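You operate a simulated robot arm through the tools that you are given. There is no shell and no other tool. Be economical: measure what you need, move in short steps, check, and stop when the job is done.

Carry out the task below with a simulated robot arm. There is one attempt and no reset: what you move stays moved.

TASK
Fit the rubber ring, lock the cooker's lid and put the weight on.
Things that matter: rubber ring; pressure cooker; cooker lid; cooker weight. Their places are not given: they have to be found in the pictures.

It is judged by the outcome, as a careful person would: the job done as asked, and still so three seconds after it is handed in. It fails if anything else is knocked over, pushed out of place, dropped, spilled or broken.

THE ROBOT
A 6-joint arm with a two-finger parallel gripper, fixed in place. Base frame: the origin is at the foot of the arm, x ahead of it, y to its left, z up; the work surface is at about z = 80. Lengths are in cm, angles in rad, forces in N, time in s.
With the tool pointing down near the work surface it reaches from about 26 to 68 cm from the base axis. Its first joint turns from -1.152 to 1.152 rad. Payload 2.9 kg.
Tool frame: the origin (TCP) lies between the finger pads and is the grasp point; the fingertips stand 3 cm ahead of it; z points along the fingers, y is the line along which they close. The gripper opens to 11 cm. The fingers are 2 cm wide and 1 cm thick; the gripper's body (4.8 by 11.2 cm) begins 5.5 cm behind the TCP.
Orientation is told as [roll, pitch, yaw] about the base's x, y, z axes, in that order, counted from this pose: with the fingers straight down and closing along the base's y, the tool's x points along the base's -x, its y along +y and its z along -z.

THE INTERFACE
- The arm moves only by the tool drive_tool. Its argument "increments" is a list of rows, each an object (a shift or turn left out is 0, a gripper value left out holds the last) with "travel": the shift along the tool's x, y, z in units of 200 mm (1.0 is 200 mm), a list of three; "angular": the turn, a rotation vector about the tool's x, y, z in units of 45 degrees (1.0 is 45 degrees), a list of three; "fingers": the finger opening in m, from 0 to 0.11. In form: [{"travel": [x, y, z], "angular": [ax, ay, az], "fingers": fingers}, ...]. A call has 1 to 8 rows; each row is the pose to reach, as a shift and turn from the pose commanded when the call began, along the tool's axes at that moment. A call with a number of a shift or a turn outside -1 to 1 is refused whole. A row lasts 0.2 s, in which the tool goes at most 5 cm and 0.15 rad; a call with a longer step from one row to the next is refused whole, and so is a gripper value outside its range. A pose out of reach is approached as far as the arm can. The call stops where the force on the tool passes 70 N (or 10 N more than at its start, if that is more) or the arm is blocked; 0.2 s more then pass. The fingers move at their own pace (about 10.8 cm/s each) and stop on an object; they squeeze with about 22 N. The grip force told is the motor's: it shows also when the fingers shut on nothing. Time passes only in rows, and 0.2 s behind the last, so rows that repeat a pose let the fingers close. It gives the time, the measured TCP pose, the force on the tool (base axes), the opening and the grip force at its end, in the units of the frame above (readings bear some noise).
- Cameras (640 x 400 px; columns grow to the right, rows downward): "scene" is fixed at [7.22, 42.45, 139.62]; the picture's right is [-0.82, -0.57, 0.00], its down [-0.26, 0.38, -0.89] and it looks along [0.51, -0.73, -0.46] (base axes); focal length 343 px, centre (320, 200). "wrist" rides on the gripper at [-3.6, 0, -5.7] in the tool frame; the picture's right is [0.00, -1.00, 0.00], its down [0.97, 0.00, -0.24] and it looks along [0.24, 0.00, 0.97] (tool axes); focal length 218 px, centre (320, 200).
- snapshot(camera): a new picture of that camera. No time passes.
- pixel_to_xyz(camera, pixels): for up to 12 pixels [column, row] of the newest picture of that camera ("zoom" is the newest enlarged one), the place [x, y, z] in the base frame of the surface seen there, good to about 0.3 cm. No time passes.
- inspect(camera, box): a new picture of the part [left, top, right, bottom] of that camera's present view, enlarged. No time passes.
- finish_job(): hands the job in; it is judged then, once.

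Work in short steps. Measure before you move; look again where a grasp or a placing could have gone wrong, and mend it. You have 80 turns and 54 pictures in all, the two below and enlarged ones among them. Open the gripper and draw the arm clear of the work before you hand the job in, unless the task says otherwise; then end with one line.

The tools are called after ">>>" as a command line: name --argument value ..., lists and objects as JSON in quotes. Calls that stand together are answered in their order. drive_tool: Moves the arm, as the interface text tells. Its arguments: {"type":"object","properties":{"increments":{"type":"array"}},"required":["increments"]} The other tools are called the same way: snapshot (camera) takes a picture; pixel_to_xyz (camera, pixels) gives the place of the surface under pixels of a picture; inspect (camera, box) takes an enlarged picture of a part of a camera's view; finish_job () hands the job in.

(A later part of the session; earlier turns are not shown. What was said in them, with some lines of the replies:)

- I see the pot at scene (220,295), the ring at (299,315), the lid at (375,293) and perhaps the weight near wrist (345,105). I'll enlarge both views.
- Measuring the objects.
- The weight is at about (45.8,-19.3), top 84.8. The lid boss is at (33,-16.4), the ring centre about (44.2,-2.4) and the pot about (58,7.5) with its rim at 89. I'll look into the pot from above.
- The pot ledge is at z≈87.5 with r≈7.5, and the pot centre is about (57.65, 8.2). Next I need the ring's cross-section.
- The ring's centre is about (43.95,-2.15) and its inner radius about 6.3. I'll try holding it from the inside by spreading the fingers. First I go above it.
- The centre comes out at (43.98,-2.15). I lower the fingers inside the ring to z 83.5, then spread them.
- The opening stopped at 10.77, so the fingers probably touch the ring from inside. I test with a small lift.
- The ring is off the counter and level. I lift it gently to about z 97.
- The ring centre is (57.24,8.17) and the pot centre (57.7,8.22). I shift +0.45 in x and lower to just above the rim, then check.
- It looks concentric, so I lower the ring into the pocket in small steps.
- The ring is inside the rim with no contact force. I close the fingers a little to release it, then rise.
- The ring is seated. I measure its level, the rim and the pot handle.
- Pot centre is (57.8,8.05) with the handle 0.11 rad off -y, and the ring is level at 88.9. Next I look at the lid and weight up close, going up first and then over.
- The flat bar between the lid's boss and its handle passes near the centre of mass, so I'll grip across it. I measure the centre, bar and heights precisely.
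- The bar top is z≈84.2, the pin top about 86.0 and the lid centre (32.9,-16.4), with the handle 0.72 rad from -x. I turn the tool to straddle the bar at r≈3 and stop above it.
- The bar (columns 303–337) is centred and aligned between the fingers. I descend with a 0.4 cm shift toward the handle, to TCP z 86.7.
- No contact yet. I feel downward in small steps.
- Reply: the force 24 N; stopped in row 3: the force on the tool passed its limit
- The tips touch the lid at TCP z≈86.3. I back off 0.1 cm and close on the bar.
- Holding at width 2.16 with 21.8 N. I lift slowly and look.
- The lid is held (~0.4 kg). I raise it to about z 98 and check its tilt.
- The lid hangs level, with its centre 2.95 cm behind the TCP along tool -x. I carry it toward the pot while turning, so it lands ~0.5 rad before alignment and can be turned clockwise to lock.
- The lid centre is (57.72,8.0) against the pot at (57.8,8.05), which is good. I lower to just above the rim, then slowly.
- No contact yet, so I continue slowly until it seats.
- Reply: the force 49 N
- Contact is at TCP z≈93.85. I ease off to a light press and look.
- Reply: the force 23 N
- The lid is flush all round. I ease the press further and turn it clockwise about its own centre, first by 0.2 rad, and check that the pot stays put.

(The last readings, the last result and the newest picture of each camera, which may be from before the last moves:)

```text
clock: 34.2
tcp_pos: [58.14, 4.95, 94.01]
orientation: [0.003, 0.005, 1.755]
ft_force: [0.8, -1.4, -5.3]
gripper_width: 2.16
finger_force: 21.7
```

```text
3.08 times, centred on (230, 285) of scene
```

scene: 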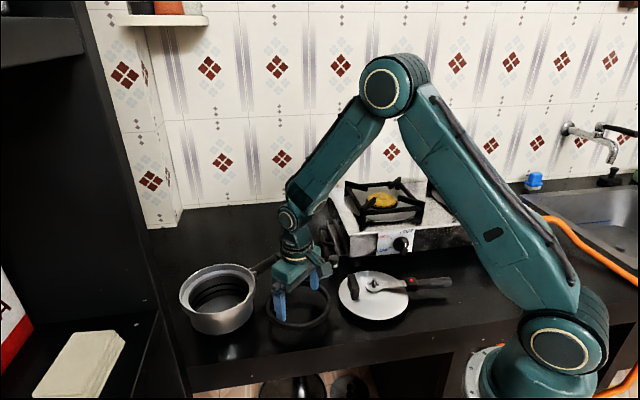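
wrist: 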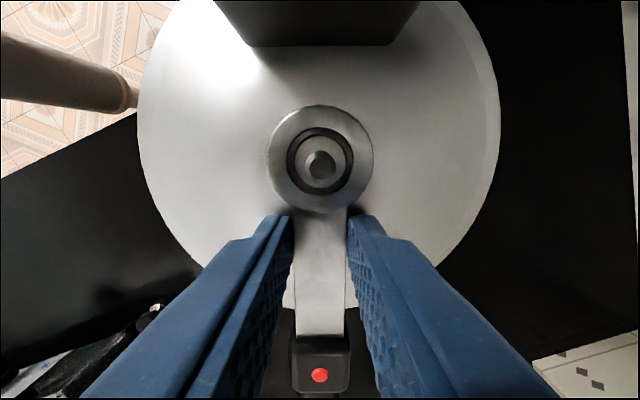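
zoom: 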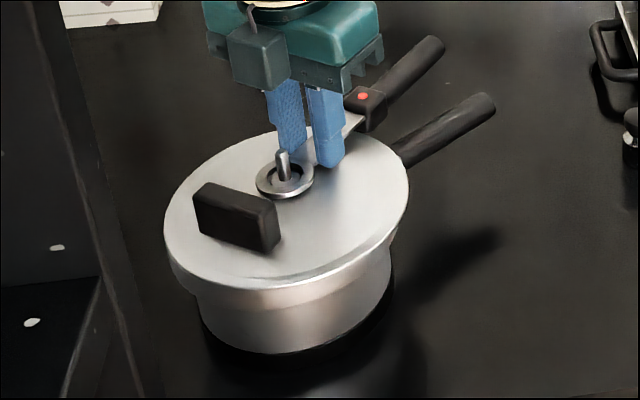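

The pot didn't move and the lid follows. I turn the remaining 0.3 rad with a touch of downward press.

>>> drive_tool --increments '[{"travel": [0, 0, 0.007]}, {"travel": [-0.0007, 0.0147, 0.007], "angular": [0, 0, 0.1273]}, {"travel": [-0.0029, 0.0293, 0.007], "angular": [0, 0, 0.2546]}, {"travel": [-0.0066, 0.0433, 0.007], "angular": [0, 0, 0.379]}, {"travel": [-0.0066, 0.0433, 0.007], "angular": [0, 0, 0.379]}]'

>>> inspect --camera "scene" --box '[160, 220, 300, 350]'

>>> snapshot --camera "wrist"

```text
clock: 35.4
tcp_pos: [57.35, 5.04, 93.85]
orientation: [-0.004, 0.003, 1.459]
ft_force: [0.6, -0.7, -1.4]
gripper_width: 2.15
finger_force: 22.4
```

```text
3.08 times, centred on (230, 285) of scene
```

zoom: 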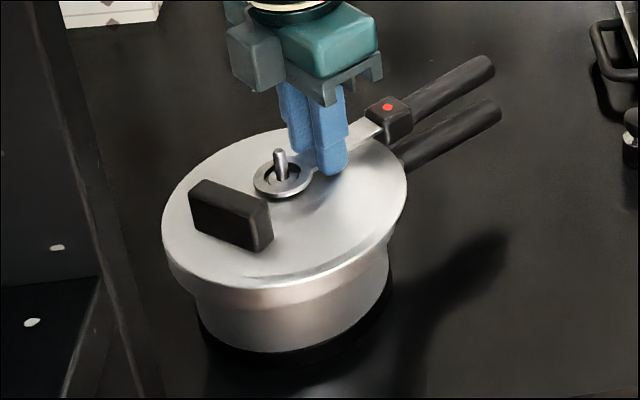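

```text
17 pictures are left
```

wrist: 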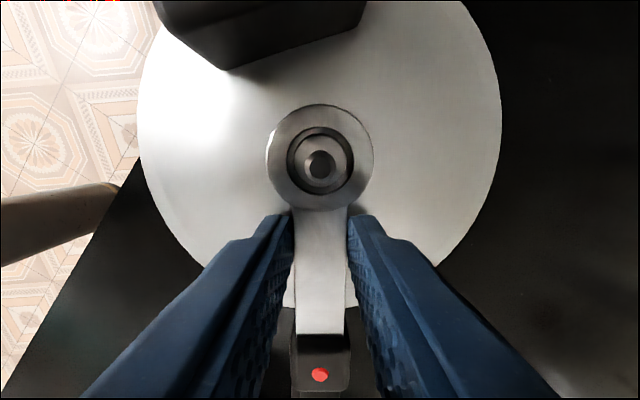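

The handle now lies over the pot's handle, but in the wrist view the block looks skewed relative to the bar. I measure both directions.

>>> pixel_to_xyz --camera "zoom" --pixels '[[200, 183], [266, 212], [235, 196], [279, 155], [388, 107], [485, 62], [494, 105], [425, 145], [280, 195], [300, 268], [175, 240]]'

>>> pixel_to_xyz --camera "wrist" --pixels '[[235, 62], [355, 25], [320, 165], [320, 375], [320, 310], [280, 160], [362, 160], [200, 20]]'

```text
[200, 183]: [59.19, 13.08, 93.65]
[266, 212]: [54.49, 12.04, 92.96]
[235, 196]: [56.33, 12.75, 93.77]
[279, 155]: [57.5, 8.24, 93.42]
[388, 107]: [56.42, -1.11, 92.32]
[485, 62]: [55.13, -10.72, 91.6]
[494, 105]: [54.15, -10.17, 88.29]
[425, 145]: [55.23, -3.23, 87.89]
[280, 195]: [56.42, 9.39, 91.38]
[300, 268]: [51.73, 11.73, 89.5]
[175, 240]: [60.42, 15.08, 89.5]
```

```text
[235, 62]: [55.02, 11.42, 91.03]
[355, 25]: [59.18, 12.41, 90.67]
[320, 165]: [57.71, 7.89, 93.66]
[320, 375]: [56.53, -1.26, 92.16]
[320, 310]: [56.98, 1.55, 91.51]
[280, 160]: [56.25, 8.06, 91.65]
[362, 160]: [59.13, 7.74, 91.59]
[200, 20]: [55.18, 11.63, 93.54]
```

The block's axis is at 0.23 rad while the bar is at ψ=1.46, so the bar pivots about 0.33 rad on the disc. I'll square them by turning the bar back while the disc rests on the rim, and see whether the disc stays.

>>> drive_tool --increments '[{"travel": [0, 0, 0.005]}, {"travel": [-0.0011, -0.0177, 0.005], "angular": [0, 0, -0.153]}, {"travel": [-0.0042, -0.0351, 0.005], "angular": [0, 0, -0.306]}, {"travel": [-0.0084, -0.0492, 0.005], "angular": [0, 0, -0.433]}, {"travel": [-0.0084, -0.0492, 0.005], "angular": [0, 0, -0.433]}]'

>>> snapshot --camera "wrist"

```text
clock: 36.6
tcp_pos: [58.36, 5.08, 93.93]
orientation: [-0.005, 0.005, 1.802]
ft_force: [-11.8, -0.8, 21.1]
gripper_width: 2.12
finger_force: 22.3
```

```text
16 pictures are left
```

wrist: 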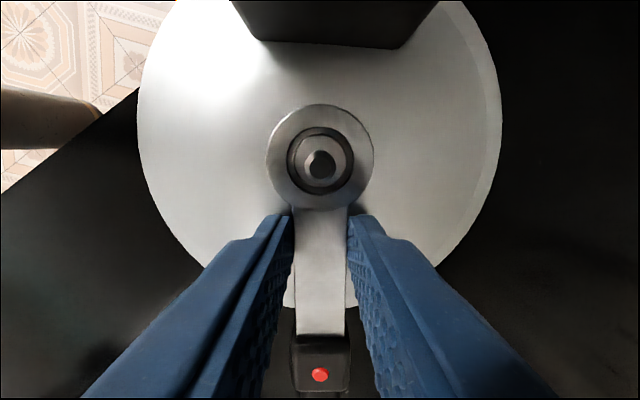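

The disc stayed put and is now square to the bar. I lift the lid ~0.3 cm so the disc turns along, rotate everything clockwise to the pot handle, then lower.

>>> drive_tool --increments '[{"travel": [0, 0, -0.012]}, {"travel": [0, 0, -0.025]}, {"travel": [-0.0011, 0.0177, -0.025], "angular": [0, 0, 0.153]}, {"travel": [-0.0042, 0.0351, -0.025], "angular": [0, 0, 0.306]}, {"travel": [-0.0086, 0.0496, -0.025], "angular": [0, 0, 0.437]}, {"travel": [-0.0086, 0.0496, -0.025], "angular": [0, 0, 0.437]}]'

>>> snapshot --camera "wrist"

```text
clock: 38.0
tcp_pos: [57.45, 5.24, 94.14]
orientation: [-0.003, 0.001, 1.455]
ft_force: [0.1, 0.0, -10.0]
gripper_width: 2.15
finger_force: 22.2
```

```text
15 pictures are left
```

wrist: 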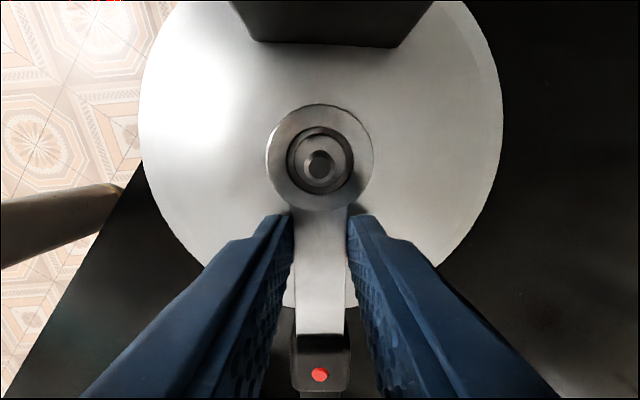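

The disc is square and follows. The downward 10 N suggests some binding, perhaps the lid engaging the pot. I lower it gently back onto the seat and look.

>>> drive_tool --increments '[{"travel": [0, 0, 0.008]}, {"travel": [0, 0, 0.016]}, {"travel": [0, 0, 0.016]}]'

>>> inspect --camera "scene" --box '[160, 220, 300, 350]'

```text
clock: 38.8
tcp_pos: [57.41, 5.16, 93.88]
orientation: [-0.005, 0.002, 1.457]
ft_force: [2.4, -0.9, -1.3]
gripper_width: 2.16
finger_force: 21.9
```

```text
3.08 times, centred on (230, 285) of scene
```

zoom: 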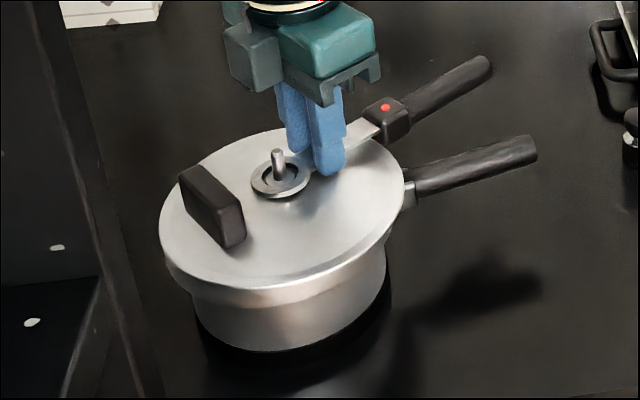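

The pot handle swung with the lid: the disc is now engaged with the pot. I reverse the same motion (slight lift, counter-clockwise 0.343) to bring the pot back and see how the disc behaves.

>>> drive_tool --increments '[{"travel": [0, 0, -0.008]}, {"travel": [0, 0, -0.016]}, {"travel": [-0.0011, -0.0177, -0.016], "angular": [0, 0, -0.153]}, {"travel": [-0.0042, -0.0351, -0.016], "angular": [0, 0, -0.306]}, {"travel": [-0.0086, -0.0496, -0.016], "angular": [0, 0, -0.437]}, {"travel": [-0.0086, -0.0496, -0.016], "angular": [0, 0, -0.437]}]'

>>> snapshot --camera "wrist"

>>> inspect --camera "scene" --box '[160, 220, 300, 350]'

```text
clock: 40.2
tcp_pos: [58.42, 5.03, 94.28]
orientation: [-0.001, 0.005, 1.801]
ft_force: [-0.1, -0.2, -11.1]
gripper_width: 2.14
finger_force: 22.1
```

```text
13 pictures are left
```

wrist: 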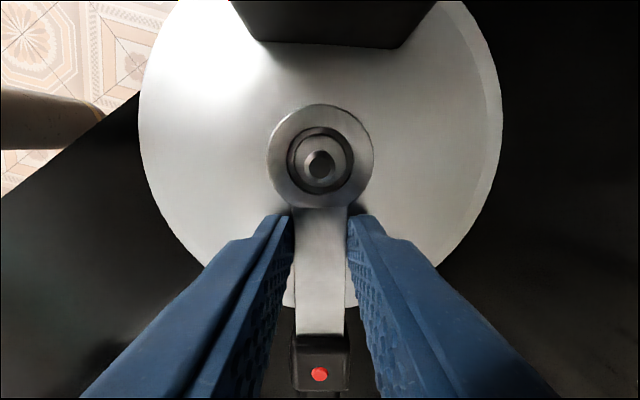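

```text
3.08 times, centred on (230, 285) of scene
```

zoom: 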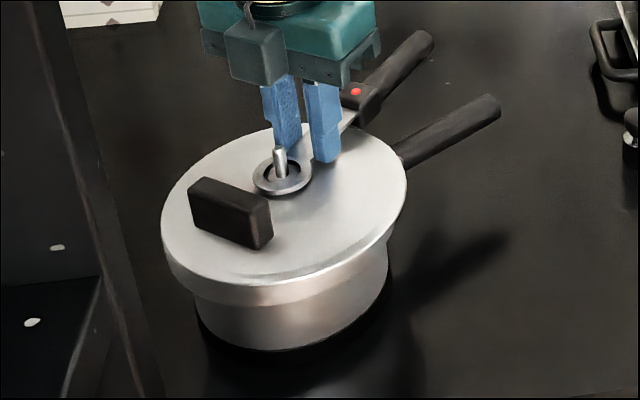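

The pot came back with the disc, so the lid is firmly latched to the pot and only the bar pivots. I set it down and swing the bar clockwise over the pot handle again, this time leaving it.

>>> drive_tool --increments '[{"travel": [0, 0, 0.01]}, {"travel": [0, 0, 0.02]}, {"travel": [0, 0, 0.023]}, {"travel": [-0.0011, 0.0177, 0.023], "angular": [0, 0, 0.153]}, {"travel": [-0.0042, 0.0351, 0.023], "angular": [0, 0, 0.306]}, {"travel": [-0.0086, 0.0496, 0.023], "angular": [0, 0, 0.437]}, {"travel": [-0.0086, 0.0496, 0.023], "angular": [0, 0, 0.437]}]'

>>> inspect --camera "scene" --box '[160, 220, 300, 350]'

```text
clock: 41.8
tcp_pos: [57.4, 5.12, 93.95]
orientation: [-0.007, 0.005, 1.454]
ft_force: [-0.1, -5.7, 11.7]
gripper_width: 2.15
finger_force: 22.0
```

```text
3.08 times, centred on (230, 285) of scene
```

zoom: 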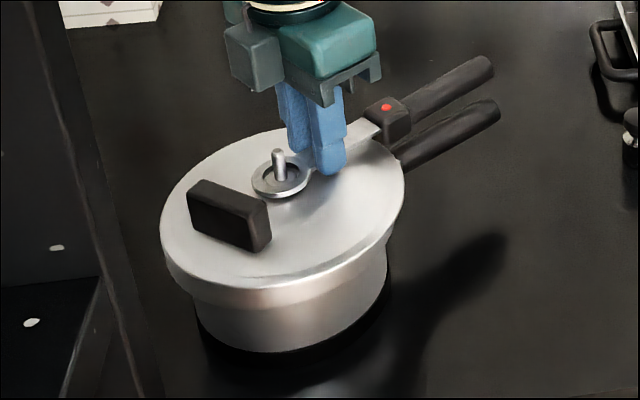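

>>> pixel_to_xyz --camera "zoom" --pixels '[[279, 153], [387, 107], [430, 88], [470, 70], [485, 63], [440, 132], [490, 106], [415, 147], [265, 190]]'

```text
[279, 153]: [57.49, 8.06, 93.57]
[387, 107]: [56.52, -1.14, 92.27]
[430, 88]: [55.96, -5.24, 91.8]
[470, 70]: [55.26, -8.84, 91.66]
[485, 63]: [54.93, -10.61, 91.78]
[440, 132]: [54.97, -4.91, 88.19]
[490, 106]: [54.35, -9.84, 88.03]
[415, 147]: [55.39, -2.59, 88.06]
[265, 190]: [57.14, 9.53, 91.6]
```

Bar slope is 0.139 and the pot handle's 0.142, so they are aligned. I release the bar and rise.

>>> drive_tool --increments '[{"travel": [0, 0, -0.005], "fingers": 0.045}, {"travel": [0, 0, -0.005]}, {"travel": [0, 0, -0.1]}, {"travel": [0, 0, -0.3]}, {"travel": [0, 0, -0.5]}, {"travel": [0, 0, -0.55]}, {"travel": [0, 0, -0.55]}]'

>>> inspect --camera "scene" --box '[160, 210, 360, 350]'

```text
clock: 43.4
tcp_pos: [57.37, 5.23, 104.98]
orientation: [-0.004, 0.004, 1.458]
ft_force: [0.4, 0.2, -0.7]
gripper_width: 4.5
finger_force: 0.0
```

```text
2.86 times, centred on (260, 280) of scene
```

zoom: 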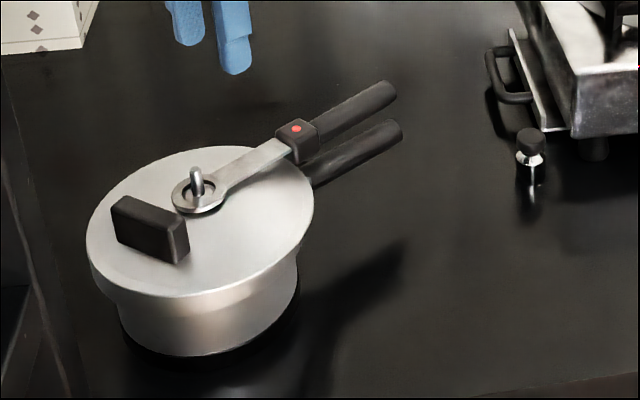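

The lid is shut with its handle over the pot's. Now I go for the weight at (45.8,-19.3).

>>> drive_tool --increments '[{"travel": [0.1125, 0.0525, 0], "angular": [0, 0, 0.12]}, {"travel": [0.225, 0.105, 0], "angular": [0, 0, 0.24]}, {"travel": [0.3375, 0.1575, 0], "angular": [0, 0, 0.36]}, {"travel": [0.45, 0.21, 0], "angular": [0, 0, 0.48]}, {"travel": [0.5625, 0.2625, 0], "angular": [0, 0, 0.6]}, {"travel": [0.675, 0.315, 0], "angular": [0, 0, 0.72]}, {"travel": [0.7875, 0.3675, 0], "angular": [0, 0, 0.84]}, {"travel": [0.9, 0.42, 0], "angular": [0, 0, 0.955]}]'

```text
clock: 45.2
tcp_pos: [47.07, -11.8, 104.87]
orientation: [-0.005, 0.001, 0.705]
ft_force: [-0.4, 0.4, 0.5]
gripper_width: 4.49
finger_force: 0.0
```

>>> drive_tool --increments '[{"travel": [0.1, -0.08, 0.1]}, {"travel": [0.2, -0.16, 0.2]}, {"travel": [0.2925, -0.2435, 0.35]}, {"travel": [0.2925, -0.2435, 0.35]}]'

>>> snapshot --camera "wrist"

>>> inspect --camera "scene" --box '[305, 230, 375, 300]'

```text
clock: 46.2
tcp_pos: [45.98, -19.39, 97.92]
orientation: [-0.004, 0.0, 0.707]
ft_force: [0.1, 0.8, 1.2]
gripper_width: 4.49
finger_force: 0.0
```

```text
9 pictures are left
```

wrist: 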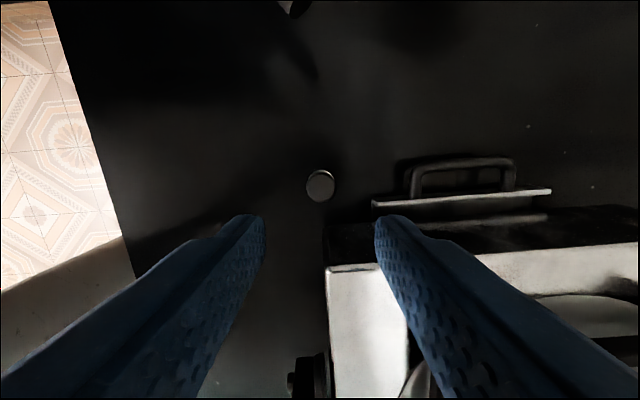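

```text
5.71 times, centred on (340, 265) of scene
```

zoom: 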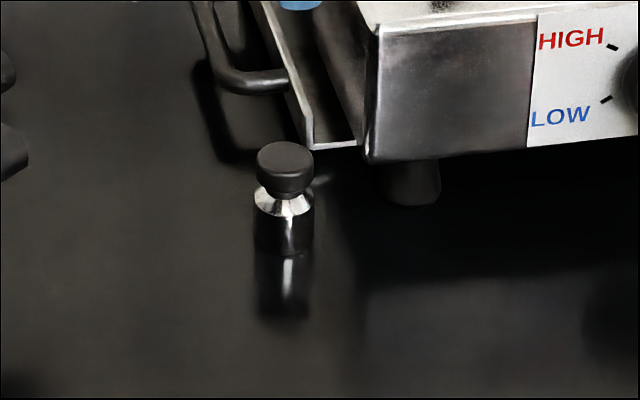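

I measure the weight and the stove parts near it.

>>> pixel_to_xyz --camera "wrist" --pixels '[[320, 187], [308, 187], [333, 187], [320, 172], [376, 206], [376, 212], [340, 268], [330, 290], [350, 235], [500, 165], [500, 196], [450, 245]]'

>>> pixel_to_xyz --camera "zoom" --pixels '[[285, 155], [285, 185], [285, 205], [285, 235], [262, 235], [310, 235], [310, 140], [375, 40], [370, 155], [300, 100], [440, 30], [260, 80]]'

```text
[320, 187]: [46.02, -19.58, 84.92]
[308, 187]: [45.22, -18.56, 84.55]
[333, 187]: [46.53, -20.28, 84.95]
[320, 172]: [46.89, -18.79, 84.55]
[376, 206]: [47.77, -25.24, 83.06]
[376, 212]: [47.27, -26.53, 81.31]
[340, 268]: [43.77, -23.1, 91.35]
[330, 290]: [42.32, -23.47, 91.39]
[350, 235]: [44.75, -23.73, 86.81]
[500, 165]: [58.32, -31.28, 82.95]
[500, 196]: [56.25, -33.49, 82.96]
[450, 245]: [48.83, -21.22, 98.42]
```

```text
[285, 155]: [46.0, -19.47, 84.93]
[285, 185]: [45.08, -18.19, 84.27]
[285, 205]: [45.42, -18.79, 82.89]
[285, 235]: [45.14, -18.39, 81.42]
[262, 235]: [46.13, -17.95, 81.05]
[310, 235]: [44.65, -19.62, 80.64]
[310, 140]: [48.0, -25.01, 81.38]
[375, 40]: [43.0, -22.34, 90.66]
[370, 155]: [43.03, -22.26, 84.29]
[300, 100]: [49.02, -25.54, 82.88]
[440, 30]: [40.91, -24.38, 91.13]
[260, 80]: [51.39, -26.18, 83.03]
```

The weight is centred at (45.9,-19.45), radius ~1.3, and the stove body stays 4 cm clear on the tool's +x side. I descend straight to TCP z 84.6.

>>> drive_tool --increments '[{"travel": [0, 0, 0.2]}, {"travel": [0, 0, 0.4]}, {"travel": [0, 0, 0.55]}, {"travel": [0, 0, 0.665]}, {"travel": [0, 0, 0.665]}]'

>>> drive_tool --increments '[{"travel": [0, 0, 0], "fingers": 0.035}, {"travel": [0, 0, 0], "fingers": 0}, {"travel": [0, 0, 0]}, {"travel": [0, 0, 0]}]'

>>> inspect --camera "scene" --box '[305, 220, 375, 300]'

```text
clock: 47.4
tcp_pos: [45.79, -19.33, 84.82]
orientation: [-0.005, -0.001, 0.707]
ft_force: [-0.7, 0.0, -0.1]
gripper_width: 4.49
finger_force: 0.0
```

```text
clock: 48.4
tcp_pos: [45.81, -19.45, 84.88]
orientation: [-0.006, 0.0, 0.707]
ft_force: [0.4, -0.2, 0.2]
gripper_width: 2.73
finger_force: 22.2
```

```text
5.00 times, centred on (340, 260) of scene
```

zoom: 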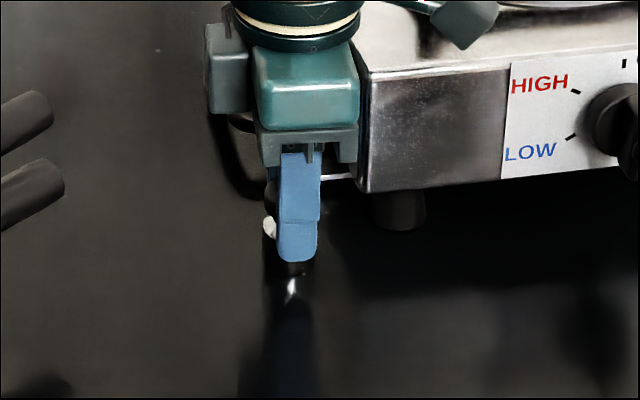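

Gripped at 2.73 cm with 22 N. I lift straight up.

>>> drive_tool --increments '[{"travel": [0, 0, -0.1]}, {"travel": [0, 0, -0.25]}, {"travel": [0, 0, -0.4]}, {"travel": [0, 0, -0.55]}, {"travel": [0, 0, -0.7]}, {"travel": [0, 0, -0.85]}, {"travel": [0, 0, -0.95]}, {"travel": [0, 0, -0.95]}]'

>>> snapshot --camera "wrist"

```text
clock: 50.2
tcp_pos: [45.72, -19.44, 103.68]
orientation: [-0.005, 0.0, 0.708]
ft_force: [-1.4, 0.7, -1.1]
gripper_width: 2.71
finger_force: 22.2
```

```text
6 pictures are left
```

wrist: 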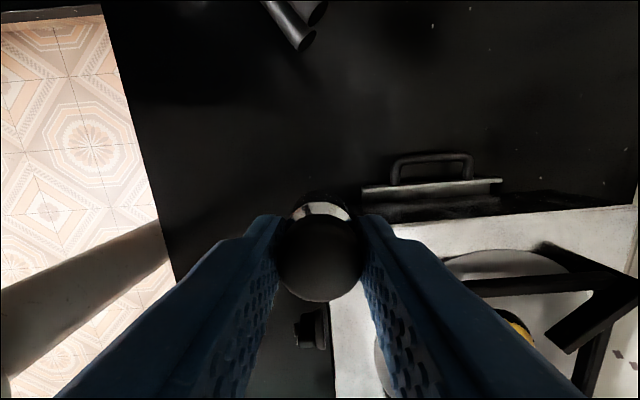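

>>> pixel_to_xyz --camera "wrist" --pixels '[[320, 258], [320, 295], [320, 225], [285, 258], [355, 258], [320, 240], [320, 275], [322, 208]]'

```text
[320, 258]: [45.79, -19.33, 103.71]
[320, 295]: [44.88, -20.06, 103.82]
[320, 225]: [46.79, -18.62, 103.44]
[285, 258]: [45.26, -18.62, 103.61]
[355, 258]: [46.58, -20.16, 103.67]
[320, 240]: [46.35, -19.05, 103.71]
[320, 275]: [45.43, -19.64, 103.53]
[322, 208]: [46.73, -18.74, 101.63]
```

The weight centre is about (45.87,-19.37) and the pin about (57.68,7.95). I carry it over in two stages at this height.

>>> drive_tool --increments '[{"travel": [-0.1, 0.049, 0]}, {"travel": [-0.2, 0.098, 0]}, {"travel": [-0.3, 0.147, 0]}, {"travel": [-0.4, 0.196, 0]}, {"travel": [-0.5, 0.245, 0]}, {"travel": [-0.6, 0.294, 0]}, {"travel": [-0.67, 0.327, 0]}]'

>>> drive_tool --increments '[{"travel": [-0.1, 0.049, 0]}, {"travel": [-0.2, 0.098, 0]}, {"travel": [-0.3, 0.147, 0]}, {"travel": [-0.4, 0.196, 0]}, {"travel": [-0.5, 0.245, 0]}, {"travel": [-0.6, 0.294, 0]}, {"travel": [-0.667, 0.327, 0]}, {"travel": [-0.667, 0.327, 0]}]'

>>> snapshot --camera "wrist"

```text
clock: 51.8
tcp_pos: [51.54, -5.55, 103.48]
orientation: [-0.005, 0.001, 0.707]
ft_force: [-0.1, -0.4, -0.7]
gripper_width: 2.71
finger_force: 22.1
```

```text
clock: 53.6
tcp_pos: [57.67, 7.98, 103.48]
orientation: [-0.005, -0.001, 0.706]
ft_force: [0.4, -0.4, -1.6]
gripper_width: 2.69
finger_force: 21.9
```

```text
5 pictures are left
```

wrist: 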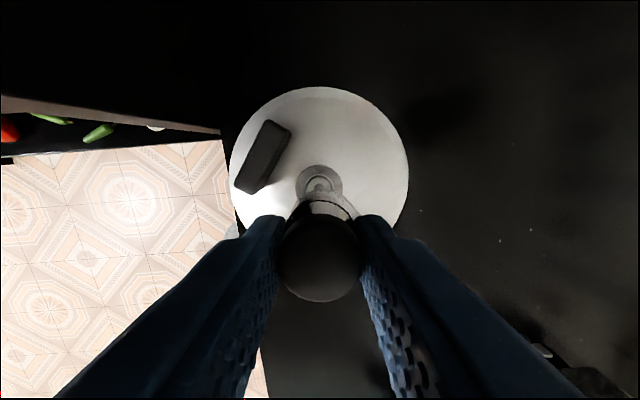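

>>> pixel_to_xyz --camera "wrist" --pixels '[[320, 185], [320, 182], [320, 188], [320, 168], [300, 182], [340, 182], [320, 295], [320, 228], [287, 258], [353, 258], [320, 258]]'

>>> inspect --camera "wrist" --box '[280, 150, 360, 220]'

```text
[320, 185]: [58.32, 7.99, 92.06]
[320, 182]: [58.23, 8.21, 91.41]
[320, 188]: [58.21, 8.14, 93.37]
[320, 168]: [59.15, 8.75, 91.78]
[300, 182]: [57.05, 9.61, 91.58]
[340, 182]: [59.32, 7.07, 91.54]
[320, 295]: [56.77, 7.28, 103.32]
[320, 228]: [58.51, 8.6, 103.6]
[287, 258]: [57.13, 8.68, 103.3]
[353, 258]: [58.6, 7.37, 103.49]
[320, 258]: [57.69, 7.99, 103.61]
```

```text
5.71 times, centred on (320, 185) of wrist
```

zoom: 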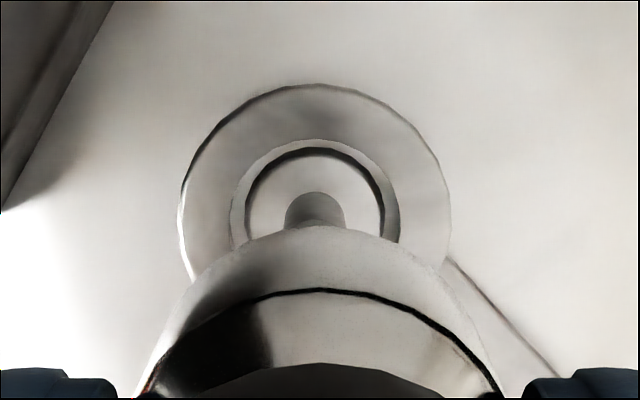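

By the rays, the pin sits +0.08 cm in tool x and +0.05 in tool y from the weight's axis. I correct that, lower to just above the pin and check from the side.

>>> drive_tool --increments '[{"travel": [0.004, 0.0025, 0.08]}, {"travel": [0.004, 0.0025, 0.16]}, {"travel": [0.004, 0.0025, 0.22]}, {"travel": [0.004, 0.0025, 0.22]}]'

>>> inspect --camera "scene" --box '[200, 230, 270, 290]'

```text
clock: 54.6
tcp_pos: [57.61, 8.13, 99.1]
orientation: [-0.005, -0.001, 0.706]
ft_force: [1.2, 0.0, -0.3]
gripper_width: 2.7
finger_force: 21.9
```

```text
6.67 times, centred on (235, 260) of scene
```

zoom: 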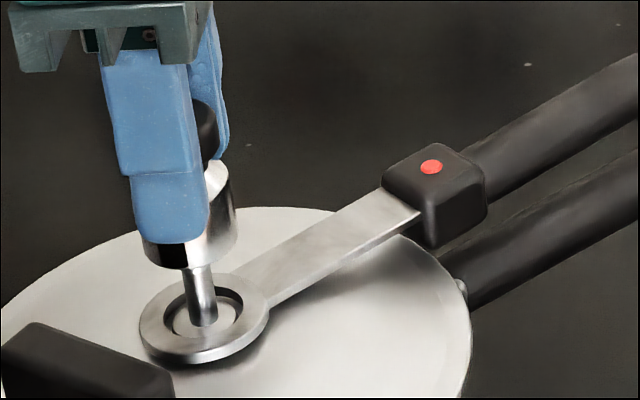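

From the side, the weight's axis (column ~190) is about 8–10 zoom px left of the pin (~199), which is ~0.25 cm along tool +x. I correct this and feel down.

>>> drive_tool --increments '[{"travel": [0.012, 0, 0]}, {"travel": [0.012, 0, 0.02]}, {"travel": [0.012, 0, 0.04]}, {"travel": [0.012, 0, 0.05]}, {"travel": [0.012, 0, 0.05]}]'

```text
clock: 55.8
tcp_pos: [57.36, 7.64, 98.34]
orientation: [-0.007, 0.0, 0.707]
ft_force: [-0.5, 0.1, -1.5]
gripper_width: 2.72
finger_force: 21.6
```

>>> drive_tool --increments '[{"travel": [0, 0, 0.015]}, {"travel": [0, 0, 0.03]}, {"travel": [0, 0, 0.03]}]'

```text
clock: 56.6
tcp_pos: [57.31, 7.63, 97.38]
orientation: [-0.003, 0.002, 0.707]
ft_force: [1.4, 2.2, -0.1]
gripper_width: 2.68
finger_force: 21.9
```

It passed the pin-top height with almost no force, so the pin is entering the hole. I continue down.

>>> drive_tool --increments '[{"travel": [0, 0, 0.015]}, {"travel": [0, 0, 0.03]}, {"travel": [0, 0, 0.03]}]'

>>> inspect --camera "scene" --box '[200, 230, 270, 290]'

```text
clock: 57.4
tcp_pos: [57.37, 7.75, 97.07]
orientation: [-0.005, 0.001, 0.707]
ft_force: [2.3, 2.7, 0.9]
gripper_width: 2.7
finger_force: 22.4
```

```text
6.67 times, centred on (235, 260) of scene
```

zoom: 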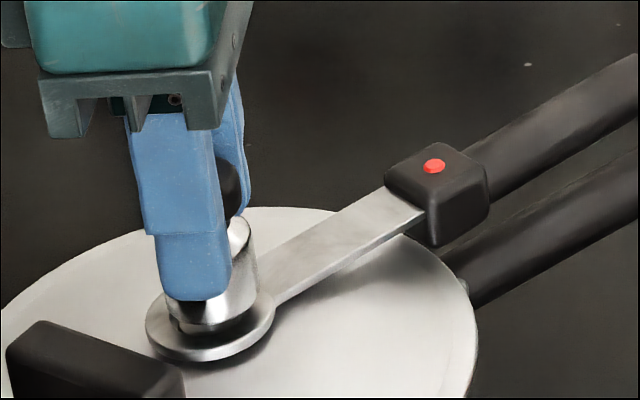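

The weight is threaded on the pin within the collar. I lower the last bit until contact.

>>> drive_tool --increments '[{"travel": [-0.003, 0, 0.015]}, {"travel": [-0.003, 0, 0.03]}, {"travel": [-0.003, 0, 0.03]}]'

```text
clock: 58.2
tcp_pos: [57.36, 7.76, 96.34]
orientation: [-0.005, 0.0, 0.709]
ft_force: [0.2, 4.5, 6.2]
gripper_width: 2.71
finger_force: 21.3
```

>>> drive_tool --increments '[{"travel": [0, 0.002, 0.01]}, {"travel": [0, 0.002, 0.02]}, {"travel": [0, 0.002, 0.02]}]'

```text
clock: 59.0
tcp_pos: [57.4, 7.81, 95.95]
orientation: [-0.007, -0.002, 0.708]
ft_force: [2.2, 6.9, 18.4]
gripper_width: 2.72
finger_force: 22.4
```

It is firmly in contact at TCP z≈96, with the weight's base around 91.2. I release and rise.

>>> drive_tool --increments '[{"travel": [0, 0, -0.008]}, {"travel": [0, 0, -0.008], "fingers": 0.05}, {"travel": [0, 0, -0.008]}, {"travel": [0, 0, -0.1]}, {"travel": [0, 0, -0.3]}, {"travel": [0, 0, -0.5]}, {"travel": [0, 0, -0.7]}, {"travel": [0, 0, -0.7]}]'

>>> drive_tool --increments '[{"travel": [0.2, 0, 0]}, {"travel": [0.4, 0, 0]}, {"travel": [0.6, 0, 0]}, {"travel": [0.8, 0, 0]}, {"travel": [0.8, 0, 0]}]'

>>> inspect --camera "scene" --box '[160, 220, 300, 350]'

```text
clock: 60.8
tcp_pos: [57.74, 7.98, 110.03]
orientation: [-0.005, 0.001, 0.707]
ft_force: [0.5, -0.4, 0.4]
gripper_width: 5.04
finger_force: 0.0
```

```text
clock: 62.0
tcp_pos: [45.12, -2.06, 109.91]
orientation: [-0.004, 0.0, 0.706]
ft_force: [-0.1, -0.3, 0.4]
gripper_width: 5.0
finger_force: 0.0
```

```text
3.08 times, centred on (230, 285) of scene
```

zoom: 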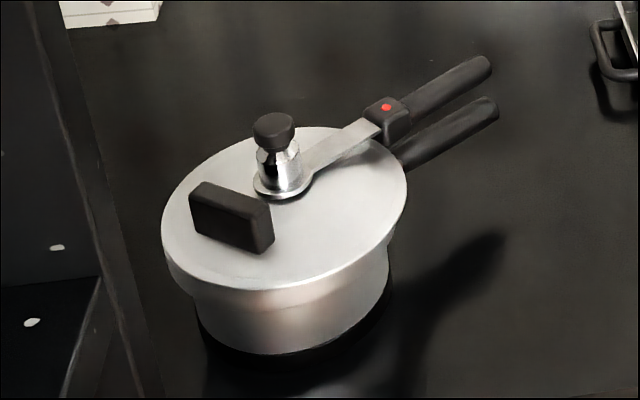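

>>> pixel_to_xyz --camera "zoom" --pixels '[[274, 122], [256, 130], [293, 130], [262, 178], [301, 172], [283, 188], [258, 185], [307, 180], [387, 107], [485, 64]]'

>>> inspect --camera "scene" --box '[200, 240, 260, 290]'

```text
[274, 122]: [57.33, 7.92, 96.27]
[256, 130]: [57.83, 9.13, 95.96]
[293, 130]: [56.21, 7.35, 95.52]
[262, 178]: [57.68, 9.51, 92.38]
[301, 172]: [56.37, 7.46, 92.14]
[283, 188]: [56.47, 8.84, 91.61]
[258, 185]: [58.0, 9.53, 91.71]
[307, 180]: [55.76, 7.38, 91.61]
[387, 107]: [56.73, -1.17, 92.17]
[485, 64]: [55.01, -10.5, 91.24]
```

```text
8.00 times, centred on (230, 265) of scene
```

zoom: 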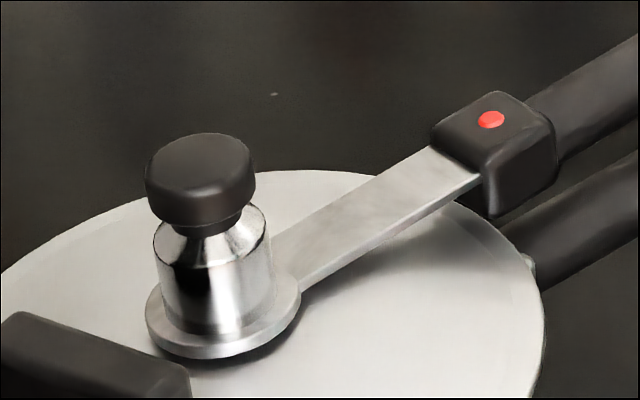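

The weight stands upright in the lid's collar, the lid handle lies over the pot handle and the arm is clear. I hand it in.

>>> finish_job

```text
The job is handed in.
```

I fitted the ring in the pot, shut the lid with its handle lined up over the pot's handle, and put the weight on the lid's pin. While locking the lid I turned the pot about 0.34 rad and then turned it back, and the lid's rear block still sits skewed about 0.33 rad to its handle.
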